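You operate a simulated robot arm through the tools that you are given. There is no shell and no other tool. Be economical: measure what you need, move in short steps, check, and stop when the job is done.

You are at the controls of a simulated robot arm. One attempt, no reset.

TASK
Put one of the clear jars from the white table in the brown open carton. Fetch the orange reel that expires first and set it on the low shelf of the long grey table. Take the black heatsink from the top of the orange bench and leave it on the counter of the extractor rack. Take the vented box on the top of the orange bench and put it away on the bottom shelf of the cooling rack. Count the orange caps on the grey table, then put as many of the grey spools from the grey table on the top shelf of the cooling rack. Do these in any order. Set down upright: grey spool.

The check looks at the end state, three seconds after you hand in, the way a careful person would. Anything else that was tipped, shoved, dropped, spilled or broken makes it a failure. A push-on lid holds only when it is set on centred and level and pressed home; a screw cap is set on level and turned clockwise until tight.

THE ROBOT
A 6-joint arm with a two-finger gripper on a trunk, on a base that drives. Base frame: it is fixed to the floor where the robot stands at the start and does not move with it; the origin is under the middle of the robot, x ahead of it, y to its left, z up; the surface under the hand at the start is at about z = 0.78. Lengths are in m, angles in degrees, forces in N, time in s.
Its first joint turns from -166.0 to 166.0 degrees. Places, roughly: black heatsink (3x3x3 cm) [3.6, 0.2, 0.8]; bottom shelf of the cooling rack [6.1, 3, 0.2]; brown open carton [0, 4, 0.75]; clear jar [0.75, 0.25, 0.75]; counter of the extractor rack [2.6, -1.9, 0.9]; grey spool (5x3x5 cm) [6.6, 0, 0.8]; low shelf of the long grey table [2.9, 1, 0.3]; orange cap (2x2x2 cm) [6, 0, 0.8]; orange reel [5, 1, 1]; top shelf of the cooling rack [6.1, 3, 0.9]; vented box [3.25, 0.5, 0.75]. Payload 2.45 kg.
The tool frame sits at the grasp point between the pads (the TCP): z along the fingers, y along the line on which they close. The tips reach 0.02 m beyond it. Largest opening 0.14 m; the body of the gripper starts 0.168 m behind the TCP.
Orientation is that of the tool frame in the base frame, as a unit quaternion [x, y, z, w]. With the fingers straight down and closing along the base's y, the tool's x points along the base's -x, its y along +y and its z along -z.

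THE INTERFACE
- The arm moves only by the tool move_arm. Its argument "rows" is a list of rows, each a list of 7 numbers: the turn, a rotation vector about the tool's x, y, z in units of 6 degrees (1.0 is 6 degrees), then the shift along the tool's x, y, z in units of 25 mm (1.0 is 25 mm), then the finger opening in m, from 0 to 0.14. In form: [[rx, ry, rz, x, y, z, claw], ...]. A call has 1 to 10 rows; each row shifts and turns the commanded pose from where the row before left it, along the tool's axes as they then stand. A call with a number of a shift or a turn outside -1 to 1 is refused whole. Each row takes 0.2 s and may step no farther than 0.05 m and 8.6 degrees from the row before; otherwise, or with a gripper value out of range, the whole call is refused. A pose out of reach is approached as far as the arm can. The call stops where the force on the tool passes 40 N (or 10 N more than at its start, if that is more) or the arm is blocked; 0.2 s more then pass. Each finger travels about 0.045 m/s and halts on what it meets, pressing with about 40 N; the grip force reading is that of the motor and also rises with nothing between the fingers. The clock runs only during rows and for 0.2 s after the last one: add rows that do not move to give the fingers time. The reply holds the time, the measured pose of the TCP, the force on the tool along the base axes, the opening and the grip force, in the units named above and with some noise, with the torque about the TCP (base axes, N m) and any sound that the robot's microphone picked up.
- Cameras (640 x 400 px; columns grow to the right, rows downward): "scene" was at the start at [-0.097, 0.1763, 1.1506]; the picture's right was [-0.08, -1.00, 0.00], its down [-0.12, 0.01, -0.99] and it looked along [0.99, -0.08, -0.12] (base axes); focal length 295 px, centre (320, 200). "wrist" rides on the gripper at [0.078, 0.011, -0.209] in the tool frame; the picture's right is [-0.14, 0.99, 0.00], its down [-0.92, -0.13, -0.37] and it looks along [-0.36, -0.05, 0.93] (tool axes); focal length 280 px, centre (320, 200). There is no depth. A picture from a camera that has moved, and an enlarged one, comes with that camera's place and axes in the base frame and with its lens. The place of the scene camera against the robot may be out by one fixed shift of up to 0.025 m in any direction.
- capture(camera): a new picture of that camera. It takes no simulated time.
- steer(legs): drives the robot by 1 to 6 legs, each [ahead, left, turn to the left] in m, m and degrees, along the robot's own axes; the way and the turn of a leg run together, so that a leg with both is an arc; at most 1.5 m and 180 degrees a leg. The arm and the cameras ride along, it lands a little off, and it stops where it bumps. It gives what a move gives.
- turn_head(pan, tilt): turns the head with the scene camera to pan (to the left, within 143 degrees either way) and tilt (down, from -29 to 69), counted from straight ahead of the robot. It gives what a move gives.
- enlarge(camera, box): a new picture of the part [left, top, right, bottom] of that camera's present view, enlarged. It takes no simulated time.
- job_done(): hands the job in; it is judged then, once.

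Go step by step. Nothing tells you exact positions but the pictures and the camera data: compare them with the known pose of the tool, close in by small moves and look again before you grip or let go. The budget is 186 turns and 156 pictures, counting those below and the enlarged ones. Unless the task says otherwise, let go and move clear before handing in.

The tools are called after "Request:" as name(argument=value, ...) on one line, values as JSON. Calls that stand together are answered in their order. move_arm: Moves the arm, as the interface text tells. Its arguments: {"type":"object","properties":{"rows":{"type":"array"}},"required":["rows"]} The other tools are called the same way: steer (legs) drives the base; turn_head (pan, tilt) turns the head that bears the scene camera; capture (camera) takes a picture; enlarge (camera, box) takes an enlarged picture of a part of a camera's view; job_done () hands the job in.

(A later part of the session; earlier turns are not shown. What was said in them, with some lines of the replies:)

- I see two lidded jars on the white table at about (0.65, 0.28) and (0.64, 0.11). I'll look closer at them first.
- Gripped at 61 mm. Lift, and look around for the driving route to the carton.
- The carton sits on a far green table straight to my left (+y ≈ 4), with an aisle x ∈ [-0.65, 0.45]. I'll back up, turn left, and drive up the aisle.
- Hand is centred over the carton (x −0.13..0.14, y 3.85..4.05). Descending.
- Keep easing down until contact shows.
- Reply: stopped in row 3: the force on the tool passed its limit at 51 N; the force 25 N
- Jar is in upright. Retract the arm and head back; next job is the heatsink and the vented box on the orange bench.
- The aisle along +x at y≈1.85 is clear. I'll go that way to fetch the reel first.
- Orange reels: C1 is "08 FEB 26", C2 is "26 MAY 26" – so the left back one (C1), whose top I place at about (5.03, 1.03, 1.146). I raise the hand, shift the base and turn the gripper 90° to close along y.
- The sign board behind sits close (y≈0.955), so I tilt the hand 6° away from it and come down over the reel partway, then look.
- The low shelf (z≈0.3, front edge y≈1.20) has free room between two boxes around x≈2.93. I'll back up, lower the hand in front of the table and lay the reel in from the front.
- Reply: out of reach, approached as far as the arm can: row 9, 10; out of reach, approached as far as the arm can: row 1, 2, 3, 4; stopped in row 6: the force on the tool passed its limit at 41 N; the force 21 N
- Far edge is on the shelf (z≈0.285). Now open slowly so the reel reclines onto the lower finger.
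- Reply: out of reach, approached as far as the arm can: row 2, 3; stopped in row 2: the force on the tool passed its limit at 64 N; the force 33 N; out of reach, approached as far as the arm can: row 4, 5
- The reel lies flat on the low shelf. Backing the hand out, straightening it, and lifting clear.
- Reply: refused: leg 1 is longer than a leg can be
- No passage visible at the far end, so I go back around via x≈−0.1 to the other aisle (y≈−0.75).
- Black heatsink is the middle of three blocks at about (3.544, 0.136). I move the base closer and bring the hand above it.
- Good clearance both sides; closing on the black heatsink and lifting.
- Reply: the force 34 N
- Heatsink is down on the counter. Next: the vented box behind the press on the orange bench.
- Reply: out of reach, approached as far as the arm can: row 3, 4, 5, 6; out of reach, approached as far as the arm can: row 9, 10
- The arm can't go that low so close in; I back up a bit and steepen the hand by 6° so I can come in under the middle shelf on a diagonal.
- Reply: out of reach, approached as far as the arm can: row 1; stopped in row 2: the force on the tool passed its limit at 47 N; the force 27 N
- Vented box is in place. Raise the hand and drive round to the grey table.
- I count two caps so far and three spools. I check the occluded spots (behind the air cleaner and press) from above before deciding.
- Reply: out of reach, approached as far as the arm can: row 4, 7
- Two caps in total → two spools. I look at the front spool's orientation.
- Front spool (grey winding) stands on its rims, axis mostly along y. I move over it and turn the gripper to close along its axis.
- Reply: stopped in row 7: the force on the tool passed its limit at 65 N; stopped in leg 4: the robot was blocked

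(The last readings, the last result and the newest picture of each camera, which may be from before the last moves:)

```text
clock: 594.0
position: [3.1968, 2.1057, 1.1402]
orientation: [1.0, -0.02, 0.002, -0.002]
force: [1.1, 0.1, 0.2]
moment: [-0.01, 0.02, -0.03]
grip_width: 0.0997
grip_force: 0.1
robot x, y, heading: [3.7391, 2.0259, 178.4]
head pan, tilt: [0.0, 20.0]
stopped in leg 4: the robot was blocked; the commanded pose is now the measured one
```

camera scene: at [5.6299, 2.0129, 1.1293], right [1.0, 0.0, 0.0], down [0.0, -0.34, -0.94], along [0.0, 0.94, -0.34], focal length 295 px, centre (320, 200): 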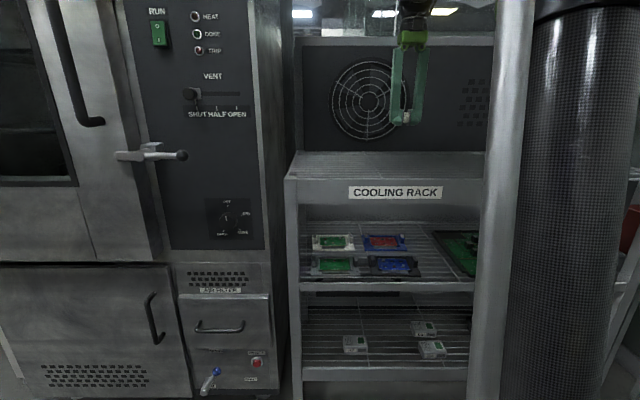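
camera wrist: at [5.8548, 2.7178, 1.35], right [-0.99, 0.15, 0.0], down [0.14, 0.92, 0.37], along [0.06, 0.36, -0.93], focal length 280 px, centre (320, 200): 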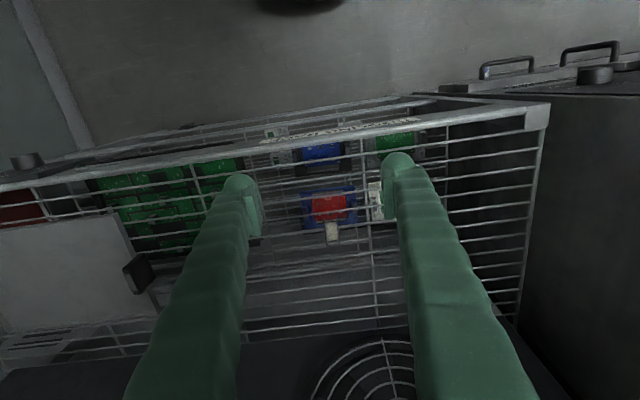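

The base was blocked — probably near the chair. I look before moving on.

Request:
turn_head(pan=-40, tilt=40)

Request:
capture(camera="scene")

Request:
capture(camera="wrist")

```text
clock: 595.1
position: [3.1976, 2.1052, 1.1387]
orientation: [1.0, -0.021, 0.001, -0.001]
force: [0.4, -0.3, 0.1]
moment: [0.01, -0.03, 0.02]
grip_width: 0.1005
grip_force: 0.1
robot x, y, heading: [3.7391, 2.0243, 178.0]
head pan, tilt: [-40.0, 40.0]
```

```text
24 pictures are left
camera scene: at [3.861, 1.9089, 1.0979], right [0.67, 0.75, 0.0], down [0.48, -0.43, -0.77], along [-0.57, 0.51, -0.64], focal length 295 px, centre (320, 200)
```

scene: 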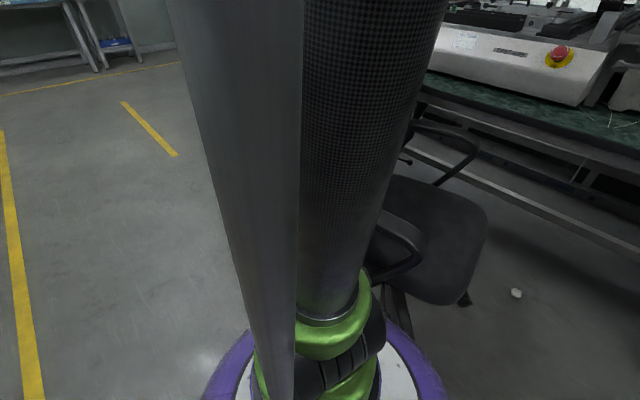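

```text
23 pictures are left
camera wrist: at [3.2734, 2.0916, 1.3488], right [-0.18, -0.98, 0.0], down [-0.92, 0.17, 0.37], along [-0.36, 0.07, -0.93], focal length 280 px, centre (320, 200)
```

wrist: 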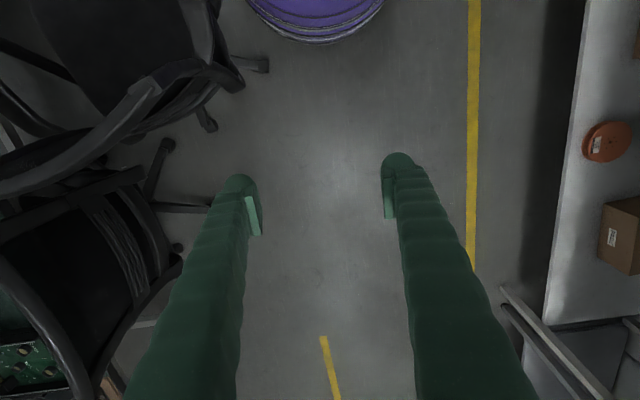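

Request:
steer(legs=[[-0.08, 0, 0], [0, 0.15, 2], [1.3, 0, 0], [1.3, 0, 0], [1.3, 0, 0], [0, 0, 90]])

Request:
steer(legs=[[1.35, 0, 0], [1.3, 0, 0], [0, 0, 90], [1.5, 0, 0], [1.5, 0, 0]])

```text
clock: 619.4
position: [-0.1754, 1.3726, 1.1395]
orientation: [0.722, 0.692, 0.0, 0.0]
force: [0.3, 0.9, -0.2]
moment: [-0.03, 0.03, 0.01]
grip_width: 0.1001
grip_force: 0.1
robot x, y, heading: [-0.0951, 1.9174, -91.9]
head pan, tilt: [-40.0, 40.0]
```

```text
clock: 650.2
position: [3.3639, -1.0499, 1.1402]
orientation: [0.051, 0.999, -0.001, -0.001]
force: [0.3, -0.4, -0.3]
moment: [-0.01, 0.0, 0.01]
grip_width: 0.1001
grip_force: 0.1
robot x, y, heading: [2.8263, -0.936, -5.4]
head pan, tilt: [-40.0, 40.0]
```

Request:
steer(legs=[[0, 0.17, 5.4], [1.5, 0, 0], [1.5, 0, 0], [0.25, 0, 0], [0, 0, 90], [0.1, -0.5, 0]])

Request:
turn_head(pan=-5, tilt=15)

Request:
capture(camera="scene")

```text
clock: 673.6
position: [6.6578, -0.1605, 1.1385]
orientation: [-0.697, 0.717, -0.002, 0.0]
force: [0.1, -0.2, 0.7]
moment: [0.03, -0.04, -0.01]
grip_width: 0.1
grip_force: 0.1
robot x, y, heading: [6.5841, -0.7026, 88.8]
head pan, tilt: [-40.0, 40.0]
```

```text
clock: 674.6
position: [6.6598, -0.1592, 1.1392]
orientation: [-0.697, 0.717, -0.001, 0.0]
force: [-0.2, -0.1, -0.2]
moment: [0.04, 0.03, 0.02]
grip_width: 0.0999
grip_force: 0.1
robot x, y, heading: [6.5845, -0.7035, 89.0]
head pan, tilt: [-5.0, 15.0]
```

```text
22 pictures are left
camera scene: at [6.4171, -0.7885, 1.1374], right [0.99, -0.11, 0.0], down [-0.03, -0.26, -0.97], along [0.1, 0.96, -0.26], focal length 295 px, centre (320, 200)
```

scene: 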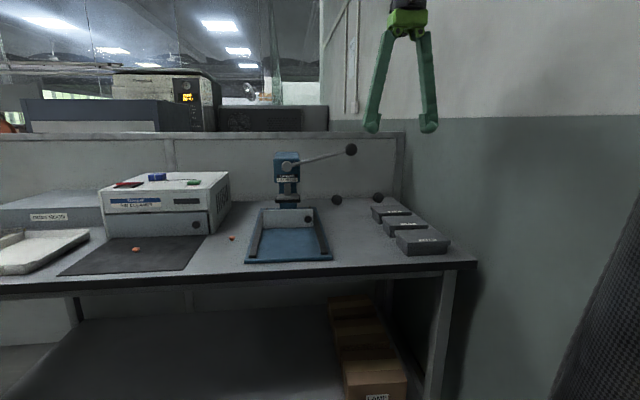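

Request:
enlarge(camera="scene", box=[320, 170, 420, 232])

```text
6.40 times, centred on (370, 201) of scene
camera zoom: at [6.4171, -0.7885, 1.1374], right [0.99, -0.11, 0.0], down [-0.03, -0.26, -0.97], along [0.1, 0.96, -0.26], focal length 1888 px, centre (0, 194)
```

zoom: 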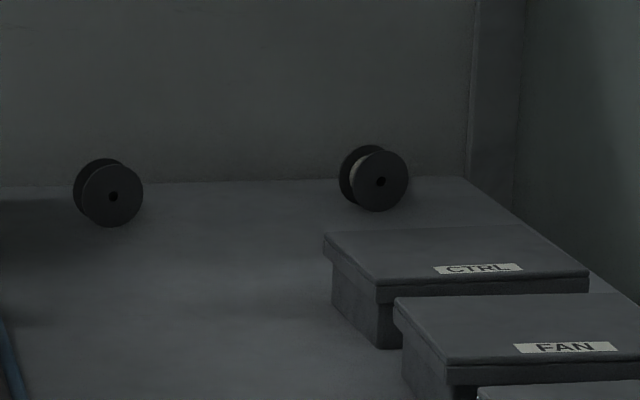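

The right rear spool has the grey winding (left one is an empty black one), at about (6.825, 0.503), axis similar to the first. I drive closer and turn the gripper.

Request:
steer(legs=[[0.25, -0.07, 1]])

Request:
move_arm(rows=[[0, 0, 1, 0, 0, 0, 0.07], [0, 0, 1, 0, 0, 0, 0.07], [0, 0, 1, 0, 0, 0, 0.07], [0, 0, 1, 0, 0, 0, 0.07], [0, 0, 1, 0, 0, 0, 0.07], [0, 0, 1, 0, 0, 0, 0.07], [0, 0, 1, 0, 0, 0, 0.07], [0, 0, 1, 0, 0, 0, 0.07], [0, 0, 1, 0, 0, 0, 0.07], [0, 0, 1, 0, 0, 0, 0.07]])

Request:
move_arm(rows=[[0, 0, 1, 0, 0, 0.5, 0.07], [0, 0, 1, 0, 0, 0.5, 0.07], [0, 0, 0.4, 0, 0, 0.5, 0.07], [0, 0, 0, 0, 0, 0.5, 0.07]])

Request:
capture(camera="wrist")

```text
clock: 676.5
position: [6.7249, 0.0914, 1.1402]
orientation: [-0.701, 0.713, 0.0, 0.0]
force: [-0.1, 0.2, -0.1]
moment: [-0.01, -0.01, -0.01]
grip_width: 0.1002
grip_force: 0.0
robot x, y, heading: [6.661, -0.4524, 89.8]
head pan, tilt: [-5.0, 15.0]
```

```text
clock: 678.7
position: [6.7256, 0.0924, 1.1381]
orientation: [-0.251, 0.968, -0.001, 0.001]
force: [0.8, 0.1, -0.1]
moment: [-0.02, 0.02, 0.03]
grip_width: 0.0702
grip_force: 0.1
robot x, y, heading: [6.6619, -0.4502, 89.5]
head pan, tilt: [-5.0, 15.0]
```

```text
clock: 679.7
position: [6.726, 0.0922, 1.0901]
orientation: [-0.128, 0.992, -0.001, 0.002]
force: [0.0, -0.2, 0.1]
moment: [-0.02, -0.01, -0.02]
grip_width: 0.0699
grip_force: 0.1
robot x, y, heading: [6.6606, -0.4498, 89.5]
head pan, tilt: [-5.0, 15.0]
```

```text
20 pictures are left
camera wrist: at [6.6456, 0.0834, 1.2986], right [-0.12, 0.99, 0.0], down [0.92, 0.11, 0.37], along [0.37, 0.04, -0.93], focal length 280 px, centre (320, 200)
```

wrist: 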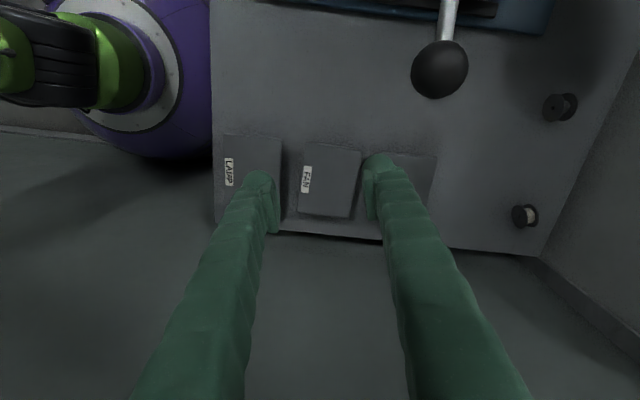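

Request:
move_arm(rows=[[0, 0, 0, -1, 0.5, 0.4, 0.07], [0, 0, 0, -1, 0.5, 0.4, 0.07], [0, 0, 0, -1, 0.8, 0.4, 0.07], [0, 0, 0, -0.8, 1, 0.4, 0.07], [0, 0, 0, -0.6, 1, 0.4, 0.07], [0, 0, 0, -0.6, 1, 0.4, 0.07], [0, 0, 0, -0.6, 1, 0.4, 0.07], [0, 0, 0, -0.6, 1, 0.4, 0.07], [0, 0, 0, -0.6, 1, 0.4, 0.07], [0, 0, 0, -0.3, 1, 0.4, 0.07]])

Request:
capture(camera="wrist")

```text
clock: 681.9
position: [6.8439, 0.3485, 0.9908]
orientation: [-0.128, 0.992, 0.0, 0.001]
force: [0.0, -1.1, -0.2]
moment: [0.06, -0.01, 0.0]
grip_width: 0.0699
grip_force: 0.0
robot x, y, heading: [6.6594, -0.4551, 89.6]
head pan, tilt: [-5.0, 15.0]
```

```text
19 pictures are left
camera wrist: at [6.7631, 0.3399, 1.199], right [-0.12, 0.99, 0.0], down [0.92, 0.11, 0.37], along [0.37, 0.04, -0.93], focal length 280 px, centre (320, 200)
```

wrist: 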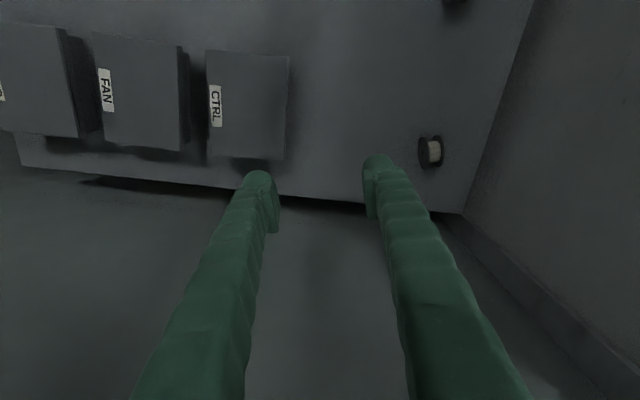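

Request:
move_arm(rows=[[0, 0, 0, -0.17, 0.9, 0.5, 0.07], [0, 0, 0, -0.17, 0.9, 0.5, 0.07], [0, 0, 0, -0.17, 0.9, 0.5, 0.07], [0, 0, 0, -0.17, 0.9, 0.5, 0.065], [0, 0, 0, -0.17, 0.9, 0.5, 0.065], [0, 0, 0, -0.17, 0.9, 0.5, 0.065], [0, 0, 0, 0, 0.9, 0.5, 0.065]])

Request:
capture(camera="wrist")

```text
clock: 683.5
position: [6.8266, 0.5092, 0.9027]
orientation: [-0.127, 0.992, -0.001, 0.001]
force: [-0.3, -0.8, 0.2]
moment: [0.07, 0.0, 0.02]
grip_width: 0.0652
grip_force: 0.0
robot x, y, heading: [6.6609, -0.4539, 89.6]
head pan, tilt: [-5.0, 15.0]
```

```text
18 pictures are left
camera wrist: at [6.7469, 0.5011, 1.1113], right [-0.12, 0.99, 0.0], down [0.92, 0.11, 0.37], along [0.37, 0.04, -0.93], focal length 280 px, centre (320, 200)
```

wrist: 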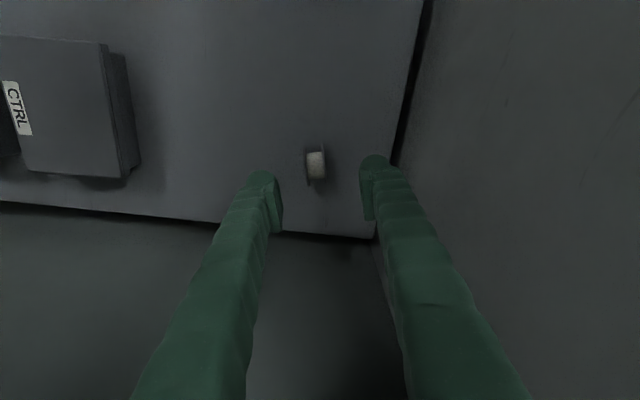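

Request:
move_arm(rows=[[0, 0, 0, -0.03, -0.22, 1, 0.065], [0, 0, 0, 0, 0, 1, 0.065], [0, 0, 0, 0, 0, 1, 0.065], [0, 0, 0, 0, 0, 0.8, 0.065], [0, 0, 0, 0, 0, 0.25, 0.065], [0, 0, 0, 0, 0, 0, 0.065]])

Request:
enlarge(camera="wrist", box=[240, 130, 400, 250])

```text
clock: 684.9
position: [6.8286, 0.5024, 0.8004]
orientation: [-0.129, 0.992, 0.0, 0.001]
force: [-0.2, -0.1, 0.9]
moment: [0.03, 0.0, -0.01]
grip_width: 0.0648
grip_force: 0.0
robot x, y, heading: [6.6596, -0.4534, 89.6]
head pan, tilt: [-5.0, 15.0]
```

```text
3.33 times, centred on (320, 190) of wrist
camera zoom: at [6.7479, 0.4949, 1.0091], right [-0.12, 0.99, 0.0], down [0.92, 0.11, 0.37], along [0.37, 0.04, -0.93], focal length 935 px, centre (320, 233)
```

zoom: 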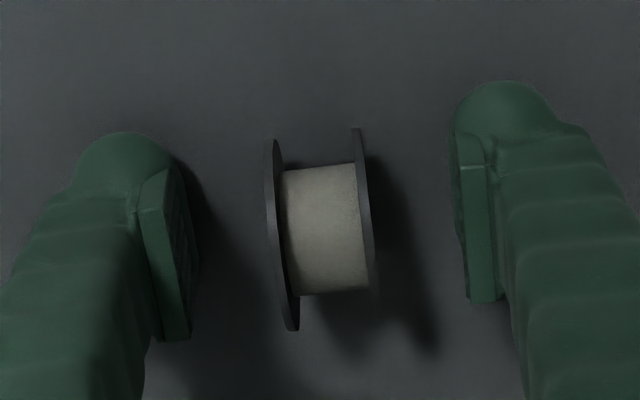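

Request:
move_arm(rows=[[0, 0, 0, 0, 0, 0, 0.05], [0, 0, 0, 0, 0, 0, 0.04], [0, 0, 0, 0, 0, 0, 0.03], [0, 0, 0, 0, 0, 0, 0.02], [0, 0, 0, 0, 0, 0, 0.01], [0, 0, 0, 0, 0, 0, 0.008], [0, 0, 0, 0, 0, -0.4, 0.008], [0, 0, 0, 0, 0, -1, 0.008], [0, 0, 0, 0, -0.5, -1, 0.008], [0, 0, 0, 0, -0.5, -1, 0.008]])

Request:
enlarge(camera="wrist", box=[240, 130, 400, 250])

```text
clock: 687.1
position: [6.8336, 0.4781, 0.8855]
orientation: [-0.128, 0.992, -0.001, 0.001]
force: [-0.2, 0.3, -0.6]
moment: [-0.01, -0.01, 0.03]
grip_width: 0.0197
grip_force: 40.5
robot x, y, heading: [6.6586, -0.4551, 89.6]
head pan, tilt: [-5.0, 15.0]
```

```text
3.33 times, centred on (320, 190) of wrist
camera zoom: at [6.7539, 0.4701, 1.0937], right [-0.12, 0.99, 0.0], down [0.92, 0.11, 0.37], along [0.37, 0.04, -0.93], focal length 935 px, centre (320, 233)
```

zoom: 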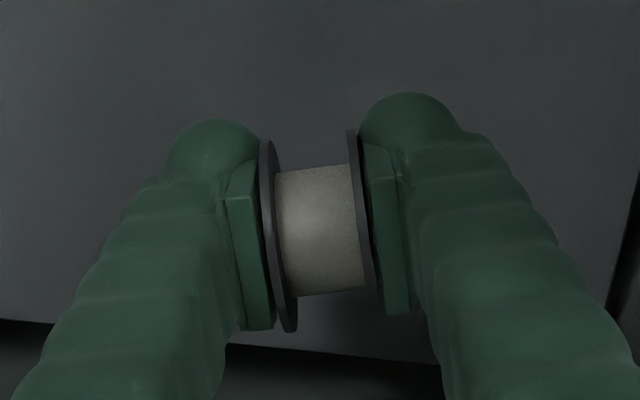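

Request:
move_arm(rows=[[0, 0, 0, 0.25, -0.97, -0.5, 0.008], [0, 0, 0, 0.25, -0.97, -0.5, 0.008], [0, 0, 0, 0.25, -0.97, -0.5, 0.008], [0, 0, 0, 0.25, -0.97, -0.5, 0.008], [0, 0, 0, 0.25, -0.97, -0.5, 0.008], [0, 0, 0, 0.25, -0.97, -0.5, 0.008], [0, 0, 0, 0.25, -0.97, -0.5, 0.008], [0, 0, 0, 0.25, -0.97, -0.5, 0.008], [0, 0, 0, 0.25, -0.97, -0.5, 0.008], [0, 0, 0, 0.25, -0.97, -0.5, 0.008]])

Request:
move_arm(rows=[[0, 0, 0, 0.6, -0.97, -0.8, 0.008], [0, 0, 0, 0.6, -0.97, -0.8, 0.008], [0, 0, 0, 0.6, -0.97, -0.8, 0.008], [0, 0, 0, 0.9, -0.8, -0.8, 0.008], [0, 0, 0, 0.9, -0.8, -0.8, 0.008], [0, 0, 0, 0.9, -0.5, -0.8, 0.008]])

Request:
steer(legs=[[-0.28, 0, 0], [0, 0.6, 0], [0, 0, 90.4], [1.45, 0, 0], [1.45, 0, 0]])

```text
clock: 689.3
position: [6.8336, 0.2293, 1.0102]
orientation: [-0.127, 0.992, -0.001, 0.001]
force: [0.6, -0.2, -0.3]
moment: [-0.04, 0.02, 0.01]
grip_width: 0.0194
grip_force: 39.4
robot x, y, heading: [6.6603, -0.4561, 89.8]
head pan, tilt: [-5.0, 15.0]
```

```text
clock: 690.7
position: [6.7575, 0.0784, 1.1312]
orientation: [-0.128, 0.992, 0.0, 0.001]
force: [-0.2, 0.4, -0.6]
moment: [-0.03, -0.02, 0.0]
grip_width: 0.0194
grip_force: 39.9
robot x, y, heading: [6.6584, -0.4526, 89.4]
head pan, tilt: [-5.0, 15.0]
```

```text
clock: 713.2
position: [2.6046, -0.6172, 1.1302]
orientation: [0.793, -0.61, 0.0, -0.001]
force: [-0.4, -0.4, -0.6]
moment: [0.0, 0.01, -0.01]
grip_width: 0.0194
grip_force: 39.9
robot x, y, heading: [3.138, -0.7192, 180.1]
head pan, tilt: [-5.0, 15.0]
```

Request:
steer(legs=[[1.45, 0, 0], [1.4, 0, 0], [0.38, 0, 0], [0, 0, -90], [1.35, 0, 0], [1.22, 0, 0]])

```text
clock: 744.9
position: [0.0095, 2.3632, 1.1308]
orientation: [-0.123, 0.992, -0.001, 0.001]
force: [0.2, -0.6, 0.5]
moment: [0.01, -0.05, 0.02]
grip_width: 0.0196
grip_force: 39.9
robot x, y, heading: [-0.0979, 1.8353, 88.8]
head pan, tilt: [-5.0, 15.0]
```

Request:
steer(legs=[[0, 0, -89], [1.45, 0, 0], [1.3, 0, 0]])

```text
clock: 762.1
position: [3.2042, 1.6903, 1.1315]
orientation: [0.623, 0.782, -0.001, 0.0]
force: [0.0, 0.3, -0.6]
moment: [0.03, 0.0, 0.0]
grip_width: 0.0194
grip_force: 40.2
robot x, y, heading: [2.6777, 1.8059, -1.8]
head pan, tilt: [-5.0, 15.0]
```

Request:
steer(legs=[[1.5, 0.02, 1.8], [1.5, 0.05, 0], [0, 0, 90], [0.25, -0.1, 0]])

Request:
move_arm(rows=[[0, 0, -1, 0, 0, 0, 0.008], [0, 0, -1, 0, 0, 0, 0.008], [0, 0, -1, 0, 0, 0, 0.008], [0, 0, -1, 0, 0, 0, 0.008], [0, 0, -1, 0, 0, 0, 0.008], [0, 0, -1, 0, 0, 0, 0.008], [0, 0, -1, 0, 0, 0, 0.008], [0, 0, -1, 0, 0, 0, 0.008], [0, 0, -1, 0, 0, 0, 0.008], [0, 0, -1, 0, 0, 0, 0.008]])

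Request:
turn_head(pan=0, tilt=20)

Request:
capture(camera="scene")

```text
refused: leg 1 is longer than a leg can be; nothing moved
```

```text
clock: 764.3
position: [3.2044, 1.6888, 1.1312]
orientation: [0.148, 0.989, -0.003, 0.0]
force: [-1.1, -0.5, -0.1]
moment: [0.03, -0.03, -0.02]
grip_width: 0.0194
grip_force: 39.9
robot x, y, heading: [2.6774, 1.8053, -2.1]
head pan, tilt: [-5.0, 15.0]
```

```text
clock: 765.0
position: [3.2029, 1.6904, 1.1314]
orientation: [0.149, 0.989, -0.002, -0.001]
force: [0.4, 0.7, 0.1]
moment: [0.02, 0.0, 0.0]
grip_width: 0.0195
grip_force: 39.7
robot x, y, heading: [2.6746, 1.804, -2.0]
head pan, tilt: [0.0, 20.0]
```

```text
15 pictures are left
camera scene: at [2.5868, 1.9927, 1.1293], right [-0.04, -1.0, 0.0], down [-0.34, 0.01, -0.94], along [0.94, -0.03, -0.34], focal length 295 px, centre (320, 200)
```

scene: 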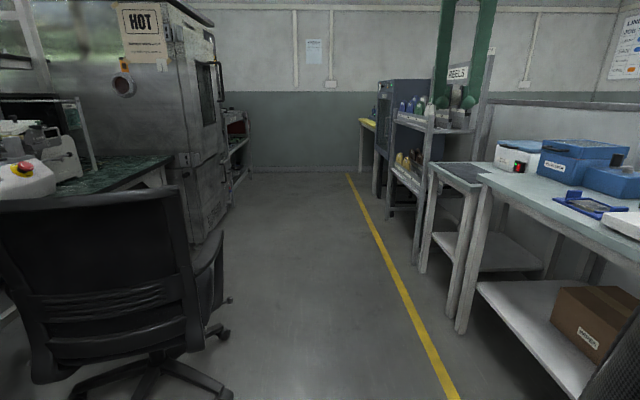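

Request:
steer(legs=[[1.45, 0.05, 2], [1.48, 0, 0], [0.25, 0, 0], [0, 0, 90], [0.22, 0, 0]])

Request:
capture(camera="scene")

```text
clock: 785.8
position: [5.9966, 2.5696, 1.1312]
orientation: [-0.61, 0.793, -0.001, 0.001]
force: [0.1, -1.0, 0.0]
moment: [-0.02, -0.01, -0.03]
grip_width: 0.0194
grip_force: 40.4
robot x, y, heading: [5.8991, 2.0393, 90.2]
head pan, tilt: [0.0, 20.0]
```

```text
14 pictures are left
camera scene: at [5.7263, 1.9488, 1.1293], right [1.0, 0.0, 0.0], down [0.0, -0.34, -0.94], along [0.0, 0.94, -0.34], focal length 295 px, centre (320, 200)
```

scene: 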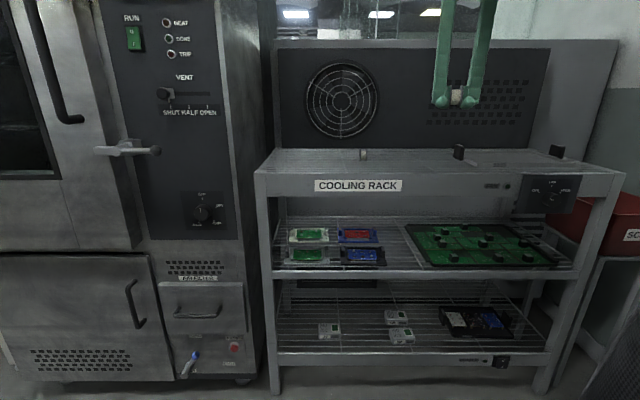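

Request:
move_arm(rows=[[0, 0, -1, 0, 0, 0, 0.008], [0, 0, -1, 0, 0, 0, 0.008], [0, 0, -0.5, -0.5, 0, 0, 0.008], [0, 0, 0, -1, 0, 0, 0.008], [0, 0, 0, -1, 0, 0, 0.008], [0, 0, 0, -1, 0, 0, 0.008], [0, 0, 0, -1, 0, 0, 0.008], [0, 0, 0, -1, 0, 0, 0.008], [0, 0, 0, -1, 0, 0.4, 0.008], [0, 0, 0, -1, 0, 0.4, 0.008]])

Request:
move_arm(rows=[[0, 0, 0, -1, 0, 0.7, 0.008], [0, 0, 0, -1, 0, 0.7, 0.008], [0, 0, 0, -1, 0, 0.7, 0.008], [0, 0, 0, -1, 0, 0.7, 0.008], [0, 0, 0, -1, 0, 0.7, 0.008], [0, 0, 0, -1, 0, 0.7, 0.008], [0, 0, 0, -0.9, 0, 0.7, 0.008], [0, 0, 0, 0, 0, 0.7, 0.008]])

Request:
capture(camera="wrist")

```text
clock: 788.0
position: [5.9962, 2.7563, 1.1106]
orientation: [0.708, -0.706, 0.001, -0.001]
force: [0.4, 0.1, 0.2]
moment: [0.07, 0.0, -0.02]
grip_width: 0.0194
grip_force: 40.0
robot x, y, heading: [5.8995, 2.0363, 89.9]
head pan, tilt: [0.0, 20.0]
```

```text
clock: 789.8
position: [5.9965, 2.9278, 0.9685]
orientation: [0.708, -0.706, 0.001, 0.0]
force: [0.2, -0.5, 0.1]
moment: [0.03, -0.01, 0.01]
grip_width: 0.0194
grip_force: 40.3
robot x, y, heading: [5.9006, 2.0375, 89.9]
head pan, tilt: [0.0, 20.0]
```

```text
13 pictures are left
camera wrist: at [5.9842, 2.8518, 1.179], right [-0.99, 0.14, 0.0], down [0.12, 0.92, 0.37], along [0.05, 0.36, -0.93], focal length 280 px, centre (320, 200)
```

wrist: 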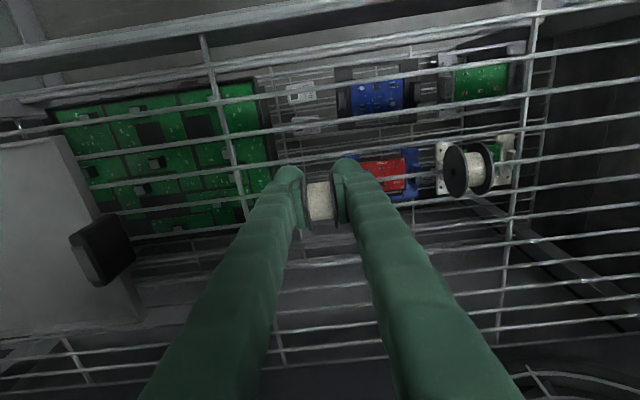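

Request:
move_arm(rows=[[0, 0, 0, -0.15, 0, 0.4, 0.008], [0, 0, 0, 0, 0, 0.3, 0.008], [0, 0, 0, 0, 0, 0.12, 0.008], [0, 0, 0, 0, 0, 0.12, 0.008], [0, 0, 0, 0, 0, 0.12, 0.008], [0, 0, 0, 0, 0, 0.12, 0.008], [0, 0, 0, 0, 0, 0.12, 0.008]])

```text
clock: 791.5
position: [5.9957, 2.9334, 0.9394]
orientation: [0.708, -0.706, 0.001, -0.002]
force: [0.2, -2.7, 13.5]
moment: [-0.08, 0.14, -0.03]
grip_width: 0.0194
grip_force: 39.7
robot x, y, heading: [5.8981, 2.0356, 89.9]
head pan, tilt: [0.0, 20.0]
stopped in row 7: the force on the tool passed its limit at 43 N (the readings are from after the stop); the commanded pose is now the measured one
```

Request:
move_arm(rows=[[0, 0, 0, 0, 0, -0.03, 0.015], [0, 0, 0, 0, 0, 0, 0.022], [0, 0, 0, 0, 0, 0, 0.03], [0, 0, 0, 0, 0, 0, 0.04], [0, 0, 0, 0, 0, 0, 0.05], [0, 0, 0, 0, 0, 0, 0.05]])

Request:
enlarge(camera="wrist", box=[220, 110, 420, 260])

```text
clock: 792.9
position: [5.9952, 2.9337, 0.9401]
orientation: [0.708, -0.706, 0.0, -0.001]
force: [5.1, -0.4, 6.2]
moment: [-0.07, 0.12, 0.1]
grip_width: 0.0463
grip_force: 0.0
robot x, y, heading: [5.8974, 2.039, 90.2]
head pan, tilt: [0.0, 20.0]
```

```text
2.67 times, centred on (320, 185) of wrist
camera zoom: at [5.984, 2.856, 1.1491], right [-0.99, 0.14, 0.0], down [0.12, 0.92, 0.37], along [0.05, 0.37, -0.93], focal length 748 px, centre (320, 240)
```

zoom: 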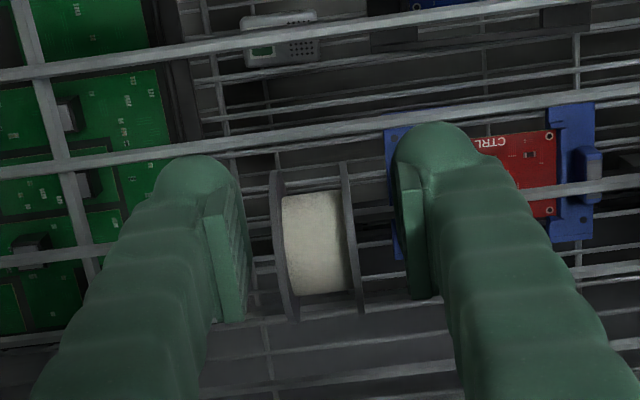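

Request:
move_arm(rows=[[0, 0, 0, 0, 0, -0.3, 0.044], [0, 0, 0, 0, 0, -1, 0.044], [0, 0, 0, 0, 0, -1, 0.044], [0, 0, 0, 0, 0, -1, 0.05], [0, 0, 0, 0, 0, -1, 0.06], [0, 0, 0, 1, 0, -1, 0.06], [0, 0, 0, 1, 0, -1, 0.08], [0, 0, 0, 1, 0, -1, 0.1], [0, 0, 0, 1, 0, -0.5, 0.1], [0, 0, 0, 1, 0, 0, 0.1]])

Request:
move_arm(rows=[[0, 0, 0, 1, 0, 0, 0.1], [0, 0, 0, 1, 0, 0, 0.1], [0, 0, 0, 1, 0, 0, 0.1], [0, 0, 0, 1, 0, 0, 0.1], [0, 0, 0, 1, 0, 0, 0.1], [0, 0, 0, 1, 0, 0, 0.1]])

Request:
capture(camera="scene")

Request:
enlarge(camera="scene", box=[320, 120, 480, 200])

```text
clock: 795.1
position: [5.9963, 2.8081, 1.1352]
orientation: [0.708, -0.706, 0.002, -0.001]
force: [0.2, -0.3, -1.5]
moment: [-0.06, 0.02, 0.05]
grip_width: 0.0999
grip_force: 0.1
robot x, y, heading: [5.9001, 2.0415, 90.3]
head pan, tilt: [0.0, 20.0]
```

```text
clock: 796.5
position: [5.9969, 2.6592, 1.1346]
orientation: [0.708, -0.706, 0.001, -0.002]
force: [-0.9, 0.2, -0.4]
moment: [-0.06, 0.01, -0.02]
grip_width: 0.1
grip_force: 0.0
robot x, y, heading: [5.9012, 2.037, 89.9]
head pan, tilt: [0.0, 20.0]
```

```text
11 pictures are left
camera scene: at [5.7263, 1.9493, 1.1293], right [1.0, 0.0, 0.0], down [0.0, -0.34, -0.94], along [0.0, 0.94, -0.34], focal length 295 px, centre (320, 200)
```

scene: 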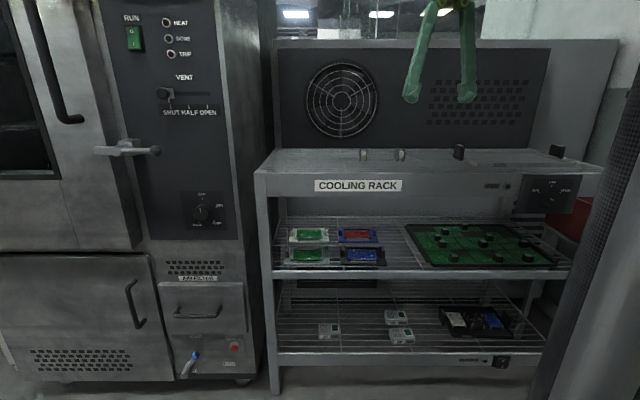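

```text
4.00 times, centred on (400, 160) of scene
camera zoom: at [5.7263, 1.9493, 1.1293], right [1.0, 0.0, 0.0], down [0.0, -0.34, -0.94], along [0.0, 0.94, -0.34], focal length 1180 px, centre (0, 360)
```

zoom: 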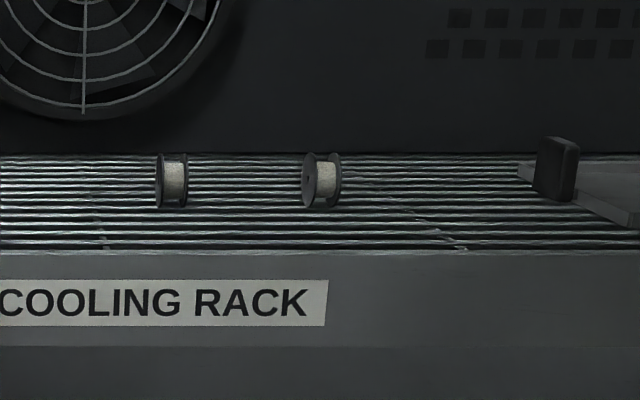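

Request:
job_done()

```text
The job is handed in.
```

I finished all five tasks and handed the job in, but while driving back for the second spool, the base bumped a chair in the aisle. I backed off at once. A later picture shows the chair where it was before, though I can't rule out a small nudge.

- **Clear jar:** the yellow-lidded jar stands upright in the brown open carton.
- **Orange reel:** I took the one marked 08 FEB 26 (the other is 26 MAY 26) and laid it flat on the low shelf of the long grey table.
- **Black heatsink:** it is on the counter of the extractor rack.
- **Vented box:** it sits level on the bottom shelf of the cooling rack.
- **Grey spools:** I counted two orange caps on the grey table, so I stood two spools with grey winding on the top shelf of the cooling rack. I left the third spool because it is empty and all black. I looked over the table from above, but a small spot directly behind the lid press stayed out of view.
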